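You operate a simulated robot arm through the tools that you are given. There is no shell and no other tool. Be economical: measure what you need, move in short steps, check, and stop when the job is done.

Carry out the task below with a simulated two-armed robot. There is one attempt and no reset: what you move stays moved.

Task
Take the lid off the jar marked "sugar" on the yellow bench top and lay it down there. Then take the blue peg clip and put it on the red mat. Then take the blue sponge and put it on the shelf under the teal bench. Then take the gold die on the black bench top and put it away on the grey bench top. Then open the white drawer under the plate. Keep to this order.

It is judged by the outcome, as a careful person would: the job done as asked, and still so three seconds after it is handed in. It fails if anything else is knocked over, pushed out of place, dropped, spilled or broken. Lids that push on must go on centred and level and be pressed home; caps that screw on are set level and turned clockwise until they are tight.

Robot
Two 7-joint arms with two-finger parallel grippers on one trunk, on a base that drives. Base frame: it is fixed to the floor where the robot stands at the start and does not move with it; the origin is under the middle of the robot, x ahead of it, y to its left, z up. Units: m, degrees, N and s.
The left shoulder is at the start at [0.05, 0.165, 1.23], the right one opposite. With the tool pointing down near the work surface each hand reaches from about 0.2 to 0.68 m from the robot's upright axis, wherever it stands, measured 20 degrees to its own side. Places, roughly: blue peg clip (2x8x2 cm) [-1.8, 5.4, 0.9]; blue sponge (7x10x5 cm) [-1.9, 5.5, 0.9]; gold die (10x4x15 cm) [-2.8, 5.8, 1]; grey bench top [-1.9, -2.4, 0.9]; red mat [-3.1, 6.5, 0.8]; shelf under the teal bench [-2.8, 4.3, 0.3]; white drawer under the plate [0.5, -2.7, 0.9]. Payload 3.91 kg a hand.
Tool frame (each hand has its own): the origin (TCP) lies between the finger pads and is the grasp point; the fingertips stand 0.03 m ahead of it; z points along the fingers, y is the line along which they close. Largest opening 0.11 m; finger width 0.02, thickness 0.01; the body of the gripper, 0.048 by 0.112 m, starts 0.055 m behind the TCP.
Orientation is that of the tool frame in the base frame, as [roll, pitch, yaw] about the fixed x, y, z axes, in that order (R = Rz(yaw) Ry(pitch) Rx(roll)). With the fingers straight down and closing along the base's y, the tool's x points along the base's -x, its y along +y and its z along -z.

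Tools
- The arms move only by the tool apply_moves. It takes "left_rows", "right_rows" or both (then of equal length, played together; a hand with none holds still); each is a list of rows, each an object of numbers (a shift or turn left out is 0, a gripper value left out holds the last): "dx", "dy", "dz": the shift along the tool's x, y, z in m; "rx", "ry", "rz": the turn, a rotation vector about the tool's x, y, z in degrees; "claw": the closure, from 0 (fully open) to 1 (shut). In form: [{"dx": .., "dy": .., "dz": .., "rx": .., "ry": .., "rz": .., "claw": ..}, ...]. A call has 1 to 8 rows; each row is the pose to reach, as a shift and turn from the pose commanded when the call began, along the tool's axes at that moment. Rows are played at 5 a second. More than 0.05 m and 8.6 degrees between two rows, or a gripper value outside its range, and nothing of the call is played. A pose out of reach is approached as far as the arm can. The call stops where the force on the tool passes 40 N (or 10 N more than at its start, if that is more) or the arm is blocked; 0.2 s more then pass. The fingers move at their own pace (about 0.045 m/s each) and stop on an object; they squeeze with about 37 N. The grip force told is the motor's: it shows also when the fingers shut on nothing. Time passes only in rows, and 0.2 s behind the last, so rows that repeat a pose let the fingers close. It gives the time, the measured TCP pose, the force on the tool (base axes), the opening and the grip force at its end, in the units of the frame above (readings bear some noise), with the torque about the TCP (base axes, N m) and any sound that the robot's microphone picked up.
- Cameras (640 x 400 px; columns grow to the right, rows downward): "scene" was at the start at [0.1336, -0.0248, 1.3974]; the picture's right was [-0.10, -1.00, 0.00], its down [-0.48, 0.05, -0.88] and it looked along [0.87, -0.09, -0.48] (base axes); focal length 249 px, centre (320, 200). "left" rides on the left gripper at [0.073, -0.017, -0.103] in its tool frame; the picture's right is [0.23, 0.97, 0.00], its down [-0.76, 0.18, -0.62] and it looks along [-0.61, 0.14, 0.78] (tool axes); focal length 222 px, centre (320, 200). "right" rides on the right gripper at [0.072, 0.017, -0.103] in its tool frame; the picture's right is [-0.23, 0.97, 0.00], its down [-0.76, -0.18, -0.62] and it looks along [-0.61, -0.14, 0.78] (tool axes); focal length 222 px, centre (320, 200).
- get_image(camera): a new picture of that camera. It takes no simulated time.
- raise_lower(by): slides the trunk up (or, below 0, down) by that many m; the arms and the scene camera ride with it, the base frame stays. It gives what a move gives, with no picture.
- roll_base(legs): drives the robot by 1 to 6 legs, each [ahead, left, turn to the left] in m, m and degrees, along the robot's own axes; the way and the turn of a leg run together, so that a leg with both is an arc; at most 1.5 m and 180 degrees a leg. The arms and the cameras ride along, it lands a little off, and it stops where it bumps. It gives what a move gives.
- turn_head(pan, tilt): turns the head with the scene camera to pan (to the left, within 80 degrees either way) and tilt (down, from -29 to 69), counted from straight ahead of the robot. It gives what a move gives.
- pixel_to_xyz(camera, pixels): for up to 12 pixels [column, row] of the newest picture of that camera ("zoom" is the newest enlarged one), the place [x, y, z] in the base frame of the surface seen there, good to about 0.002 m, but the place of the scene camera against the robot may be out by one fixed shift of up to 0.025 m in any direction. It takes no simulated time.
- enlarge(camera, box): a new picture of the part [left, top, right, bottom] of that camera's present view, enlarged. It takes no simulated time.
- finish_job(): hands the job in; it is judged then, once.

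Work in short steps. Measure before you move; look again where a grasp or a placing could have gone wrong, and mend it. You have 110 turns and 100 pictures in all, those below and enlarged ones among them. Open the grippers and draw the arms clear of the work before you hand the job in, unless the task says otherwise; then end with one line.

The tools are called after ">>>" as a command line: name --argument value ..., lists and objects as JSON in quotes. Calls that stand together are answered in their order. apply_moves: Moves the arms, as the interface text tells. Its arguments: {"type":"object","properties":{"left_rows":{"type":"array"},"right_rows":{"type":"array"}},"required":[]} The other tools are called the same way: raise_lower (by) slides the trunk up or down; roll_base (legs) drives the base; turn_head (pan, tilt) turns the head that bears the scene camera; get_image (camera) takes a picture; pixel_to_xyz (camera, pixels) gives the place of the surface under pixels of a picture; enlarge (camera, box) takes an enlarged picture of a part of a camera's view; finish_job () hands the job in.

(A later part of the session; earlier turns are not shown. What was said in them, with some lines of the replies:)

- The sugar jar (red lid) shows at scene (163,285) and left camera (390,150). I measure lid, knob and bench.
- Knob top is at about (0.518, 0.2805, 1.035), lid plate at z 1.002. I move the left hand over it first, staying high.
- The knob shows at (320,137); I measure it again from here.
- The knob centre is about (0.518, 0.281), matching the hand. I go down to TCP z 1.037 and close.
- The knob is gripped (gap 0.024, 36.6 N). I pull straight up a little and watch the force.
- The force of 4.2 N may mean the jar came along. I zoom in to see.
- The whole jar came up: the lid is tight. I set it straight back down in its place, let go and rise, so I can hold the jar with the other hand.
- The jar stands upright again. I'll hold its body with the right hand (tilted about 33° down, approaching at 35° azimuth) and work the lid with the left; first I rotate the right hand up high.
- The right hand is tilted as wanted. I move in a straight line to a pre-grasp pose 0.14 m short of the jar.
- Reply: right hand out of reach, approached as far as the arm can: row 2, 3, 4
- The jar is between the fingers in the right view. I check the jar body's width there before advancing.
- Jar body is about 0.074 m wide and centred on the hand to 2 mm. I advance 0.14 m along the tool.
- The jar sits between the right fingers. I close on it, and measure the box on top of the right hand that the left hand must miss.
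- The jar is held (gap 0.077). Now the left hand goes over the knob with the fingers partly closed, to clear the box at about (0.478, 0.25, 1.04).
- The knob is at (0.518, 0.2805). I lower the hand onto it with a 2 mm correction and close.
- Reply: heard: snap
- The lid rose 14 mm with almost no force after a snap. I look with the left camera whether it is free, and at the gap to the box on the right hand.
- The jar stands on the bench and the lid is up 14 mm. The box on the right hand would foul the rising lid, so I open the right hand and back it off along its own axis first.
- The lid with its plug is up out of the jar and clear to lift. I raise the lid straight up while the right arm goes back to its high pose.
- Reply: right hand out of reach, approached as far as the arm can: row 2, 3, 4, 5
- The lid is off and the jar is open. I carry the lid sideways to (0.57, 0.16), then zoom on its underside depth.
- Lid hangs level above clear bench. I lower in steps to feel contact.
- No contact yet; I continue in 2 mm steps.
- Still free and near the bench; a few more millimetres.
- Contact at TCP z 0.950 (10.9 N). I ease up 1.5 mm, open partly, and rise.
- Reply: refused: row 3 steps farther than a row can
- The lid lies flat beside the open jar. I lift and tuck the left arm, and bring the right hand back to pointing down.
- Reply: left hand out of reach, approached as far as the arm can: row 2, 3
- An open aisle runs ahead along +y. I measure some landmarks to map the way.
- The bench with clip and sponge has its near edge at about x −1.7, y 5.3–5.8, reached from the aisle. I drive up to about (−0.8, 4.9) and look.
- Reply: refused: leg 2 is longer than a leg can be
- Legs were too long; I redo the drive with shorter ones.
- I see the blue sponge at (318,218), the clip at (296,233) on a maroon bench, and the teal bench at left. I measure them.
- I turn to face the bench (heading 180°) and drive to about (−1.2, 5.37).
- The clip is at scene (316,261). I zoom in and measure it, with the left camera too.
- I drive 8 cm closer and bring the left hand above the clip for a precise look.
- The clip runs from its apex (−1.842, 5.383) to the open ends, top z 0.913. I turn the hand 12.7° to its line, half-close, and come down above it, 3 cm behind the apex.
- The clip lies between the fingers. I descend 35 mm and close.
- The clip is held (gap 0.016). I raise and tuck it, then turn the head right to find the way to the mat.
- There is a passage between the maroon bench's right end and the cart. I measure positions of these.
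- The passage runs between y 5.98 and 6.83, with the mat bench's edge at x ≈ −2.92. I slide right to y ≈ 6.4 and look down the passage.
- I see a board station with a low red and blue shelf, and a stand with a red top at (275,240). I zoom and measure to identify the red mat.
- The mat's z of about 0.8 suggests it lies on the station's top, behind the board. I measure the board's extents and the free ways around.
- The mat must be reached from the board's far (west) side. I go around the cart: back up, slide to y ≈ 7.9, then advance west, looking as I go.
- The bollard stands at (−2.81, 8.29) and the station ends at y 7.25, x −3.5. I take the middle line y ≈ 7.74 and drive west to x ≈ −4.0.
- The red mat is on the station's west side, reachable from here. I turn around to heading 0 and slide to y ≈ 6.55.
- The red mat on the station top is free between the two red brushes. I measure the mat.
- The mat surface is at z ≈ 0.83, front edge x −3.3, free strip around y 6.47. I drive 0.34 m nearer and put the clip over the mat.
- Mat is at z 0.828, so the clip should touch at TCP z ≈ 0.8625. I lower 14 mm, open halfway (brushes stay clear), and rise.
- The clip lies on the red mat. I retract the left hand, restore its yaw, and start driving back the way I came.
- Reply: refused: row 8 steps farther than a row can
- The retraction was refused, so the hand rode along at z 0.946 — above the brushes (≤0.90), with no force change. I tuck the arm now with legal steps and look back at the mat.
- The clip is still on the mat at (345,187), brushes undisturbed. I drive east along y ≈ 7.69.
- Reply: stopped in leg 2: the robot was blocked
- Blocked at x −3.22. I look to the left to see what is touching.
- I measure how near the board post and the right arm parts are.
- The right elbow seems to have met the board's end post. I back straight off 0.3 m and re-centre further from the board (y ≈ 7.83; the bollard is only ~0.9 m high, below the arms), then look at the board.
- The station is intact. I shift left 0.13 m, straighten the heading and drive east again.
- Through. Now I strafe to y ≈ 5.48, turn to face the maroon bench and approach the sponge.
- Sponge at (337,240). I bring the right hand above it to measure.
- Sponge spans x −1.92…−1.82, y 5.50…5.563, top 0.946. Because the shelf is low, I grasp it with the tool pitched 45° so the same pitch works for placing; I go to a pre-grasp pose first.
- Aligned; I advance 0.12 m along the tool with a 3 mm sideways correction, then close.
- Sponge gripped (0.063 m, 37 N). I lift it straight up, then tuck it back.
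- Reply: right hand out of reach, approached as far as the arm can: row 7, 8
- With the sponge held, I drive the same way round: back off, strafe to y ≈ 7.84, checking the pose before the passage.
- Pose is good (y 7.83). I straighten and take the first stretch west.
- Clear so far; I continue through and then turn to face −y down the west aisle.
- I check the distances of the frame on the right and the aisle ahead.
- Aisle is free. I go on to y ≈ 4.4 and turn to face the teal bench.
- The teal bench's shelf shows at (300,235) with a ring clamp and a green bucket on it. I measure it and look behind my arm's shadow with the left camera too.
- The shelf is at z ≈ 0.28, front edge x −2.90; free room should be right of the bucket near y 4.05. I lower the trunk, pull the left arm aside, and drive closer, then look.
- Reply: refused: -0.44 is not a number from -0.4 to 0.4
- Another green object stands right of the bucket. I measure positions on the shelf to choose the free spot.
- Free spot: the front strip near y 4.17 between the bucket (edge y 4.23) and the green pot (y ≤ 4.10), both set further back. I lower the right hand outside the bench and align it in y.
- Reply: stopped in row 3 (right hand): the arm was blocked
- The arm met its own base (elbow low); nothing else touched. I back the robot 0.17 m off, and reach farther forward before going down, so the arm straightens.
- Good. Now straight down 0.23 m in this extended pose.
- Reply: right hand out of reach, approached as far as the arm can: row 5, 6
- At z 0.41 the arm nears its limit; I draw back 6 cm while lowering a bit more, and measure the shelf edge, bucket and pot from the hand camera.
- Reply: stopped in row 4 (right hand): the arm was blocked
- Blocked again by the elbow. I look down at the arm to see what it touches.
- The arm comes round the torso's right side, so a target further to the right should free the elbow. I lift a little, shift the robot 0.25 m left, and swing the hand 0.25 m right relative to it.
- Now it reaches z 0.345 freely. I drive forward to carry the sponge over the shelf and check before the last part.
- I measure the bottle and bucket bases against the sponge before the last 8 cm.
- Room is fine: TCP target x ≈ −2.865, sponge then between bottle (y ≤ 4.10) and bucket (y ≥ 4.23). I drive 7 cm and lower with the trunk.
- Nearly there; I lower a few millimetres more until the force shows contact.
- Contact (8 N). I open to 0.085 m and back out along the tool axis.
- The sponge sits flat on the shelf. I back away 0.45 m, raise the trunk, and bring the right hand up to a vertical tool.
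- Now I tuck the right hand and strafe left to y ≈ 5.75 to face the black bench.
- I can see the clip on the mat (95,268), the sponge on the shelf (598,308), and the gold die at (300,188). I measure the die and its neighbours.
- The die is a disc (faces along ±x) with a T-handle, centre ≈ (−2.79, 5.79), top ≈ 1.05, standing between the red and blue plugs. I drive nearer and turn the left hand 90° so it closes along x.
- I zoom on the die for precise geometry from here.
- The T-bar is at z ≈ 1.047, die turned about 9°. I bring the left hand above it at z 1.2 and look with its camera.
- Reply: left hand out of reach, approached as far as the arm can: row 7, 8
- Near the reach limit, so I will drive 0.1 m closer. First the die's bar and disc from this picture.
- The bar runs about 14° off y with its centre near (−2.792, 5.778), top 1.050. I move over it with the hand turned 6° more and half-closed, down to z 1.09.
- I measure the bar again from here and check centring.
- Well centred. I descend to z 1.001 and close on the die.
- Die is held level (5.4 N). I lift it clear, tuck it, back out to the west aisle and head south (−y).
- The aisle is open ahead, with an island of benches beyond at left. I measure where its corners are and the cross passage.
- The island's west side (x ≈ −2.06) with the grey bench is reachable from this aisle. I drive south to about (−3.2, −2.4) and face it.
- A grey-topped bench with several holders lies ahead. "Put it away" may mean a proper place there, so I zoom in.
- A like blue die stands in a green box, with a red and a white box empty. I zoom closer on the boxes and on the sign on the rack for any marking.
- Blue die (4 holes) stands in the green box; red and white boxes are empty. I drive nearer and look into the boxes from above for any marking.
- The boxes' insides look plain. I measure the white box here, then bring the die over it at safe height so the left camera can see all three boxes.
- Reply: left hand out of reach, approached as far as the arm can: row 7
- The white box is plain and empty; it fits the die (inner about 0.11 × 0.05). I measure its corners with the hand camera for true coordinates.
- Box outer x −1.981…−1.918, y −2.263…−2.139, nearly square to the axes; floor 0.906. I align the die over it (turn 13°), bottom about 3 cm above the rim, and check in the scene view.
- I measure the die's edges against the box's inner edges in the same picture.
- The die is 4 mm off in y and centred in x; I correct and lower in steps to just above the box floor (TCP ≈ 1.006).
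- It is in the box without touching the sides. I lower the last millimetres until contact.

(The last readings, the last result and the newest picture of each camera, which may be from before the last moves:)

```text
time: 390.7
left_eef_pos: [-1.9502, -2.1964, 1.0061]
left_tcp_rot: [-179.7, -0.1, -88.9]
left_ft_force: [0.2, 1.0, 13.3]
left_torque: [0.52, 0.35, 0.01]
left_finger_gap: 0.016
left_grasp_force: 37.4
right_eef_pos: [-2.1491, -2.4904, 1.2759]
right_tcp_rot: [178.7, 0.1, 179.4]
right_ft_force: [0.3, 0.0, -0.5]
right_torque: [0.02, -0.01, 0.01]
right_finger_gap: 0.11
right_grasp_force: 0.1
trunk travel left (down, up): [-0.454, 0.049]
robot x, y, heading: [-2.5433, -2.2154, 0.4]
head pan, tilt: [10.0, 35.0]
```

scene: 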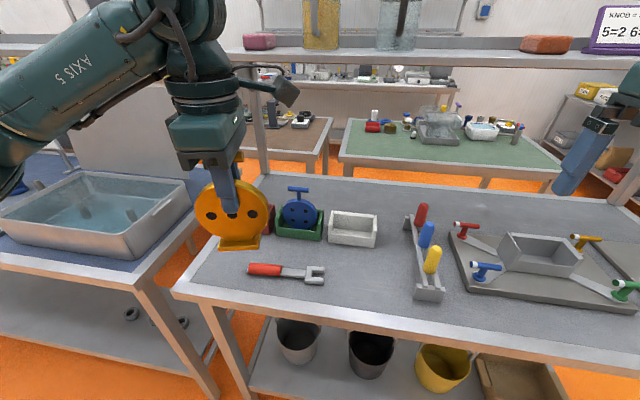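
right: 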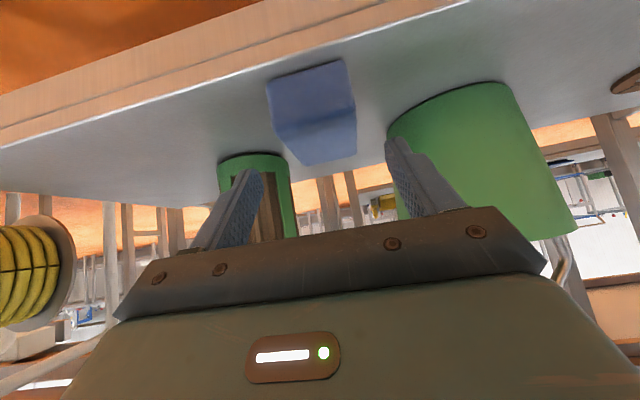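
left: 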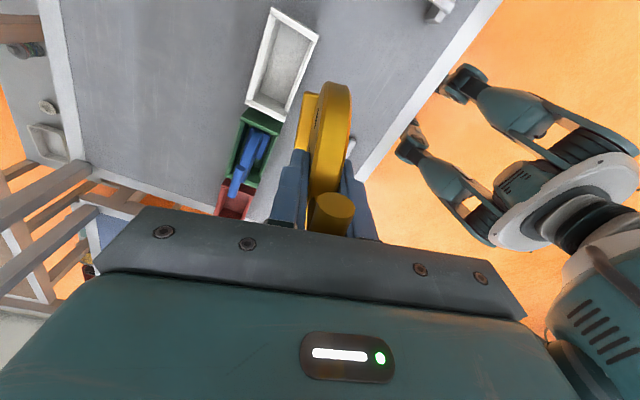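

Contact on the floor of the box (13 N). I ease 2 mm, open to about 6 cm, and rise straight up.

>>> apply_moves --left_rows '[{"dz": -0.002}, {"dz": -0.002, "claw": 0.5}, {"dz": -0.002, "claw": 0.5}, {"dz": -0.002, "claw": 0.5}, {"dz": -0.03, "claw": 0.5}, {"dz": -0.07, "claw": 0.5}, {"dz": -0.11, "claw": 0.5}, {"dz": -0.15, "claw": 0.5}]'

>>> apply_moves --left_rows '[{"dz": -0.03, "dy": 0.03}, {"dz": -0.05, "dy": 0.07}, {"dz": -0.07, "dx": -0.02, "dy": 0.11}, {"dz": -0.08, "dx": -0.04, "dy": 0.15}, {"dz": -0.08, "dx": -0.06, "dy": 0.19, "claw": 0}]'

>>> enlarge --camera "scene" --box '[240, 160, 440, 280]'

```text
time: 392.5
left_eef_pos: [-1.9494, -2.1976, 1.1543]
left_tcp_rot: [-179.7, -0.1, -88.9]
left_ft_force: [0.0, -0.1, -0.1]
left_torque: [-0.01, -0.01, -0.02]
left_finger_gap: 0.0551
left_grasp_force: 0.1
right_eef_pos: [-2.1471, -2.4895, 1.2761]
right_tcp_rot: [178.7, 0.0, 179.4]
right_ft_force: [0.2, 0.5, 0.1]
right_torque: [0.01, 0.01, -0.03]
right_finger_gap: 0.1099
right_grasp_force: 0.1
trunk travel left (down, up): [-0.454, 0.049]
robot x, y, heading: [-2.5426, -2.2168, -0.0]
head pan, tilt: [10.0, 35.0]
```

```text
time: 393.7
left_eef_pos: [-2.1423, -2.1408, 1.2333]
left_tcp_rot: [-179.7, -0.1, -88.7]
left_ft_force: [-0.2, 0.8, -0.4]
left_torque: [0.01, -0.03, -0.01]
left_finger_gap: 0.0897
left_grasp_force: 0.0
right_eef_pos: [-2.1475, -2.4887, 1.2762]
right_tcp_rot: [178.6, 0.0, 179.4]
right_ft_force: [0.4, 1.2, 0.2]
right_torque: [0.0, -0.03, 0.02]
right_finger_gap: 0.11
right_grasp_force: 0.1
trunk travel left (down, up): [-0.454, 0.049]
robot x, y, heading: [-2.5431, -2.2177, 0.0]
head pan, tilt: [10.0, 35.0]
```

```text
3.20 times, centred on (340, 220) of scene
```

zoom: 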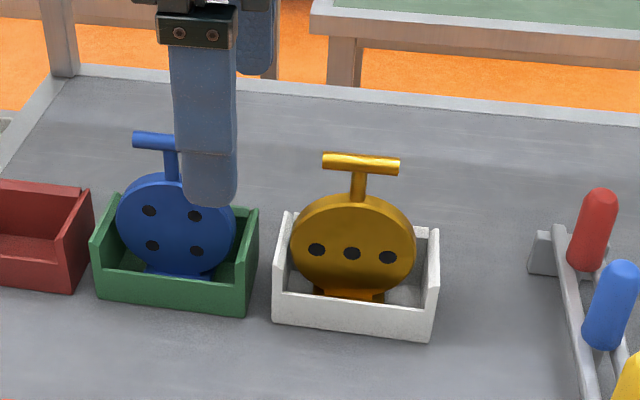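

The gold die stands in the white box beside the blue one. For the drawer I drive round the island's north end to the east aisle and strafe down to y ≈ −2.65, then look.

>>> roll_base --legs '[[-0.6, 0, 0], [0, 0, 90], [1.4, 0, 0], [1.4, 0, 0], [0.52, 0, 0], [0, 0, -90]]'

>>> roll_base --legs '[[1.35, 0, 0], [1.3, 0, 0], [0, -1.3, 0], [0, -1.2, 0], [0, -1.2, 0]]'

>>> turn_head --pan 0 --tilt 32

>>> get_image --camera "scene"

```text
time: 420.3
left_eef_pos: [-2.8018, 1.1575, 1.2336]
left_tcp_rot: [-179.8, 0.0, -87.8]
left_ft_force: [0.8, -0.7, 0.4]
left_torque: [0.01, 0.01, 0.06]
left_finger_gap: 0.11
left_grasp_force: 0.1
right_eef_pos: [-2.8008, 0.81, 1.276]
right_tcp_rot: [178.7, -0.1, -179.2]
right_ft_force: [1.5, 0.0, 0.2]
right_torque: [0.02, -0.01, 0.04]
right_finger_gap: 0.1097
right_grasp_force: 0.0
trunk travel left (down, up): [-0.454, 0.049]
robot x, y, heading: [-3.1972, 1.0712, 1.1]
head pan, tilt: [10.0, 35.0]
```

```text
time: 450.7
left_eef_pos: [-0.1067, -2.5064, 1.2338]
left_tcp_rot: [-179.9, -0.2, -88.3]
left_ft_force: [0.5, -0.4, -0.2]
left_torque: [0.0, -0.01, -0.01]
left_finger_gap: 0.1097
left_grasp_force: 0.1
right_eef_pos: [-0.1094, -2.8551, 1.2757]
right_tcp_rot: [178.7, 0.0, -179.9]
right_ft_force: [-0.6, -1.0, 0.4]
right_torque: [-0.01, 0.0, 0.03]
right_finger_gap: 0.1103
right_grasp_force: 0.0
trunk travel left (down, up): [-0.454, 0.049]
robot x, y, heading: [-0.5093, -2.585, 0.9]
head pan, tilt: [10.0, 35.0]
```

```text
time: 451.4
left_eef_pos: [-0.1069, -2.5062, 1.2345]
left_tcp_rot: [-179.8, -0.1, -88.2]
left_ft_force: [0.4, 0.1, 0.1]
left_torque: [-0.02, 0.01, 0.02]
left_finger_gap: 0.1097
left_grasp_force: 0.0
right_eef_pos: [-0.1106, -2.8547, 1.2759]
right_tcp_rot: [178.7, -0.1, -179.9]
right_ft_force: [-0.3, 0.3, 0.4]
right_torque: [-0.01, 0.04, -0.02]
right_finger_gap: 0.1096
right_grasp_force: 0.0
trunk travel left (down, up): [-0.454, 0.049]
robot x, y, heading: [-0.5074, -2.588, 0.6]
head pan, tilt: [0.0, 32.0]
```

```text
4 pictures are left
```

scene: 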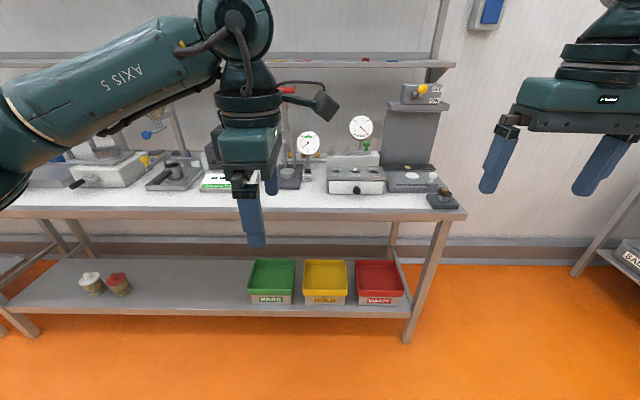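

A white bench with instruments is ahead; the unit at (355,183) looks like a drawer. I zoom in on the right part and measure around it.

>>> enlarge --camera "scene" --box '[190, 70, 470, 215]'

>>> pixel_to_xyz --camera "scene" --pixels '[[357, 188], [335, 187], [378, 187], [357, 175], [357, 160], [412, 176], [375, 172], [350, 215], [340, 172], [357, 194], [420, 188], [352, 188]]'

```text
2.29 times, centred on (330, 142) of scene
```

zoom: 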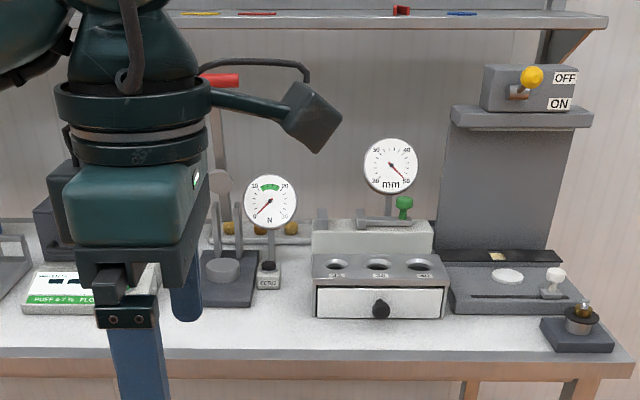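

```text
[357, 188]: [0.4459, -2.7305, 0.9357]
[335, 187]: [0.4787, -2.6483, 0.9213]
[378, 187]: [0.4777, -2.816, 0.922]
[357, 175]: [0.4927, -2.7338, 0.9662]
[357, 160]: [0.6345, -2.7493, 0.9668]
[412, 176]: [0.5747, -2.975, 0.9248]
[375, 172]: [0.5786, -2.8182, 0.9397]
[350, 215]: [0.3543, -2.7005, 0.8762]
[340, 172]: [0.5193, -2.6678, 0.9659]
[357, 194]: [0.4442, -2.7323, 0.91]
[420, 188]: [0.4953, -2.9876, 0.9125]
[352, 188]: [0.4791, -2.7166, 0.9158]
```

The white drawer front is at x ≈ 0.47 with a dark knob near (0.44, −2.717, 0.934), under the three-hole plate. I drive 0.4 m closer, bring the right hand above the knob half-open, and look and measure.

>>> roll_base --legs '[[0.4, 0, -0.6]]'

>>> apply_moves --right_rows '[{"dx": -0.025, "dy": 0.022, "dz": 0.026, "claw": 0.5}, {"dx": -0.05, "dy": 0.044, "dz": 0.052, "claw": 0.5}, {"dx": -0.075, "dy": 0.066, "dz": 0.078, "claw": 0.5}, {"dx": -0.1, "dy": 0.088, "dz": 0.104, "claw": 0.5}, {"dx": -0.125, "dy": 0.11, "dz": 0.13, "claw": 0.5}, {"dx": -0.15, "dy": 0.133, "dz": 0.16, "claw": 0.5}, {"dx": -0.15, "dy": 0.133, "dz": 0.16, "claw": 0.5}]'

>>> get_image --camera "right"

>>> pixel_to_xyz --camera "right" --pixels '[[306, 97], [318, 97], [330, 97], [306, 107], [318, 107], [330, 107], [306, 117], [318, 117], [330, 117], [306, 127], [318, 127], [330, 127]]'

```text
time: 453.9
left_eef_pos: [0.2949, -2.5051, 1.2328]
left_tcp_rot: [-179.7, 0.0, -88.6]
left_ft_force: [0.1, -1.2, 0.3]
left_torque: [0.0, 0.06, -0.01]
left_finger_gap: 0.1101
left_grasp_force: 0.0
right_eef_pos: [0.2907, -2.8539, 1.2755]
right_tcp_rot: [178.7, 0.0, 179.7]
right_ft_force: [-0.2, 0.4, -0.4]
right_torque: [0.0, 0.0, -0.02]
right_finger_gap: 0.11
right_grasp_force: 0.0
trunk travel left (down, up): [-0.454, 0.049]
robot x, y, heading: [-0.1072, -2.5839, 0.3]
head pan, tilt: [0.0, 32.0]
```

```text
time: 455.6
left_eef_pos: [0.2949, -2.505, 1.2347]
left_tcp_rot: [-179.8, -0.1, -88.5]
left_ft_force: [0.2, 0.6, 0.6]
left_torque: [0.0, 0.0, 0.02]
left_finger_gap: 0.1097
left_grasp_force: 0.1
right_eef_pos: [0.4392, -2.719, 1.1207]
right_tcp_rot: [178.7, 0.1, 179.6]
right_ft_force: [-0.1, -0.2, 0.2]
right_torque: [-0.02, -0.01, -0.03]
right_finger_gap: 0.0549
right_grasp_force: 0.1
trunk travel left (down, up): [-0.454, 0.049]
robot x, y, heading: [-0.1028, -2.5832, 0.1]
head pan, tilt: [0.0, 32.0]
```

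```text
2 pictures are left
```

right: 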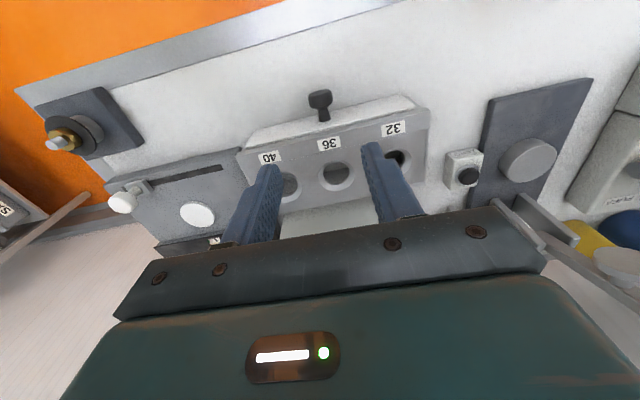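

```text
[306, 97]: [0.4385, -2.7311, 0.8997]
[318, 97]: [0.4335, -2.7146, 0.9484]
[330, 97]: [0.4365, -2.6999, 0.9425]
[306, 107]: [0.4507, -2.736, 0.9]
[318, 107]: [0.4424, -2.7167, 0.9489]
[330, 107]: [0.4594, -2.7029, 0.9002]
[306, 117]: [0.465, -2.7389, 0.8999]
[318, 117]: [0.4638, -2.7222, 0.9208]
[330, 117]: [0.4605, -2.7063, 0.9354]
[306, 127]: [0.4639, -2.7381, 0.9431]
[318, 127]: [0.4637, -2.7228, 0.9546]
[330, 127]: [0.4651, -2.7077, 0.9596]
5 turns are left
```

Knob head is at about (0.438, −2.712), top 0.949; drawer front x 0.464. I descend to z 0.938, close on the knob, pull back 9 cm and look.

>>> apply_moves --right_rows '[{"dy": 0.003, "dz": 0.045}, {"dy": 0.003, "dz": 0.09}, {"dy": 0.003, "dz": 0.135}, {"dy": 0.003, "dz": 0.17}, {"dy": 0.003, "dz": 0.183}, {"dy": 0.003, "dz": 0.183, "claw": 1}, {"dy": 0.003, "dz": 0.183, "claw": 1}, {"dy": 0.003, "dz": 0.183, "claw": 1}]'

>>> apply_moves --right_rows '[{"dx": 0.0}, {"dx": 0.015}, {"dx": 0.03}, {"dx": 0.045}, {"dx": 0.06}, {"dx": 0.075}, {"dx": 0.09}, {"dx": 0.09}]'

>>> enlarge --camera "scene" --box '[240, 120, 560, 320]'

```text
time: 457.4
left_eef_pos: [0.2946, -2.5069, 1.2338]
left_tcp_rot: [-179.8, 0.0, -88.7]
left_ft_force: [-0.1, 0.6, 0.1]
left_torque: [0.02, -0.02, 0.0]
left_finger_gap: 0.1101
left_grasp_force: 0.0
right_eef_pos: [0.4418, -2.7135, 0.9353]
right_tcp_rot: [178.7, -0.2, 179.5]
right_ft_force: [-0.1, -12.6, 0.5]
right_torque: [-0.11, -0.06, -0.12]
right_finger_gap: 0.0295
right_grasp_force: 44.9
trunk travel left (down, up): [-0.454, 0.049]
robot x, y, heading: [-0.105, -2.5809, 0.3]
head pan, tilt: [0.0, 32.0]
```

```text
time: 459.1
left_eef_pos: [0.2936, -2.5072, 1.2342]
left_tcp_rot: [-179.7, 0.1, -88.6]
left_ft_force: [0.7, -0.3, 0.2]
left_torque: [-0.01, -0.01, -0.02]
left_finger_gap: 0.1101
left_grasp_force: 0.0
right_eef_pos: [0.3489, -2.7127, 0.9362]
right_tcp_rot: [178.9, 0.0, 179.5]
right_ft_force: [0.5, -30.1, 16.2]
right_torque: [0.03, 0.45, -0.01]
right_finger_gap: 0.0292
right_grasp_force: 45.1
trunk travel left (down, up): [-0.454, 0.049]
robot x, y, heading: [-0.1059, -2.584, 0.4]
head pan, tilt: [0.0, 32.0]
```

```text
2.00 times, centred on (400, 220) of scene
4 turns are left
```

zoom: 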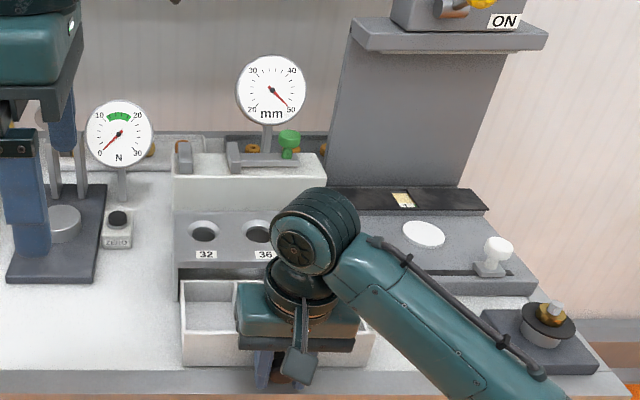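

The drawer is out about 9 cm. I open the fingers, rise straight up, and check.

>>> apply_moves --right_rows '[{"claw": 0.5}, {"claw": 0.5}, {"claw": 0.5}, {"dz": -0.04, "claw": 0.5}, {"dz": -0.085, "claw": 0.5}, {"dz": -0.13, "claw": 0.5}, {"dz": -0.175, "claw": 0.5}, {"dz": -0.22, "claw": 0.5}]'

>>> roll_base --legs '[[-0.25, 0, 0]]'

>>> enlarge --camera "scene" --box '[240, 90, 560, 290]'

```text
time: 460.9
left_eef_pos: [0.2945, -2.5036, 1.2338]
left_tcp_rot: [-179.8, 0.0, -88.6]
left_ft_force: [0.1, -0.4, 0.3]
left_torque: [-0.03, -0.02, -0.01]
left_finger_gap: 0.1101
left_grasp_force: 0.1
right_eef_pos: [0.3491, -2.7151, 1.1576]
right_tcp_rot: [178.7, -0.2, 179.8]
right_ft_force: [-0.3, -0.2, -0.6]
right_torque: [0.0, -0.02, -0.01]
right_finger_gap: 0.0552
right_grasp_force: 0.0
trunk travel left (down, up): [-0.454, 0.049]
robot x, y, heading: [-0.11, -2.5834, 0.6]
head pan, tilt: [0.0, 32.0]
```

```text
time: 462.8
left_eef_pos: [0.0507, -2.5058, 1.2335]
left_tcp_rot: [-179.8, -0.1, -88.6]
left_ft_force: [-0.4, 0.7, 0.0]
left_torque: [0.02, -0.02, -0.01]
left_finger_gap: 0.1101
left_grasp_force: 0.1
right_eef_pos: [0.106, -2.717, 1.1572]
right_tcp_rot: [178.8, 0.1, 179.7]
right_ft_force: [0.0, 0.5, -0.5]
right_torque: [-0.03, -0.02, 0.03]
right_finger_gap: 0.0549
right_grasp_force: 0.1
trunk travel left (down, up): [-0.454, 0.049]
robot x, y, heading: [-0.3493, -2.5864, 0.3]
head pan, tilt: [0.0, 32.0]
```

```text
2.00 times, centred on (400, 190) of scene
3 turns are left
```

zoom: 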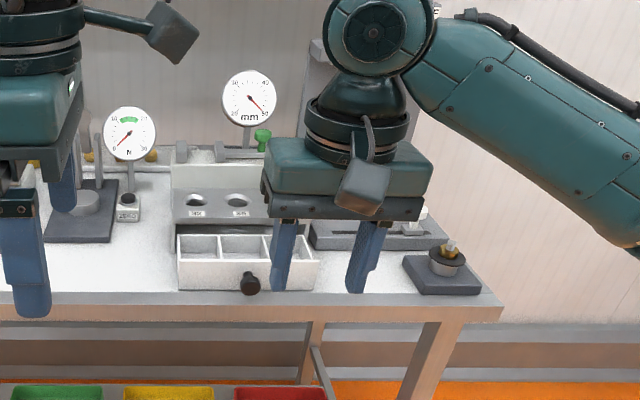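

The drawer stands open with its unit in place, and both hands are empty and clear of the bench. I hand the job in.

>>> finish_job

```text
The job is handed in.
```

All five steps were done in order and handed in: sugar lid beside its jar, clip on the red mat, sponge on the teal bench's shelf, gold die in the empty white box on the grey bench (nothing showed whether the white or the red box was meant), and drawer open about 9 cm. On the way, the robot bumped near the red mat's tool board; nothing looked shifted afterwards.
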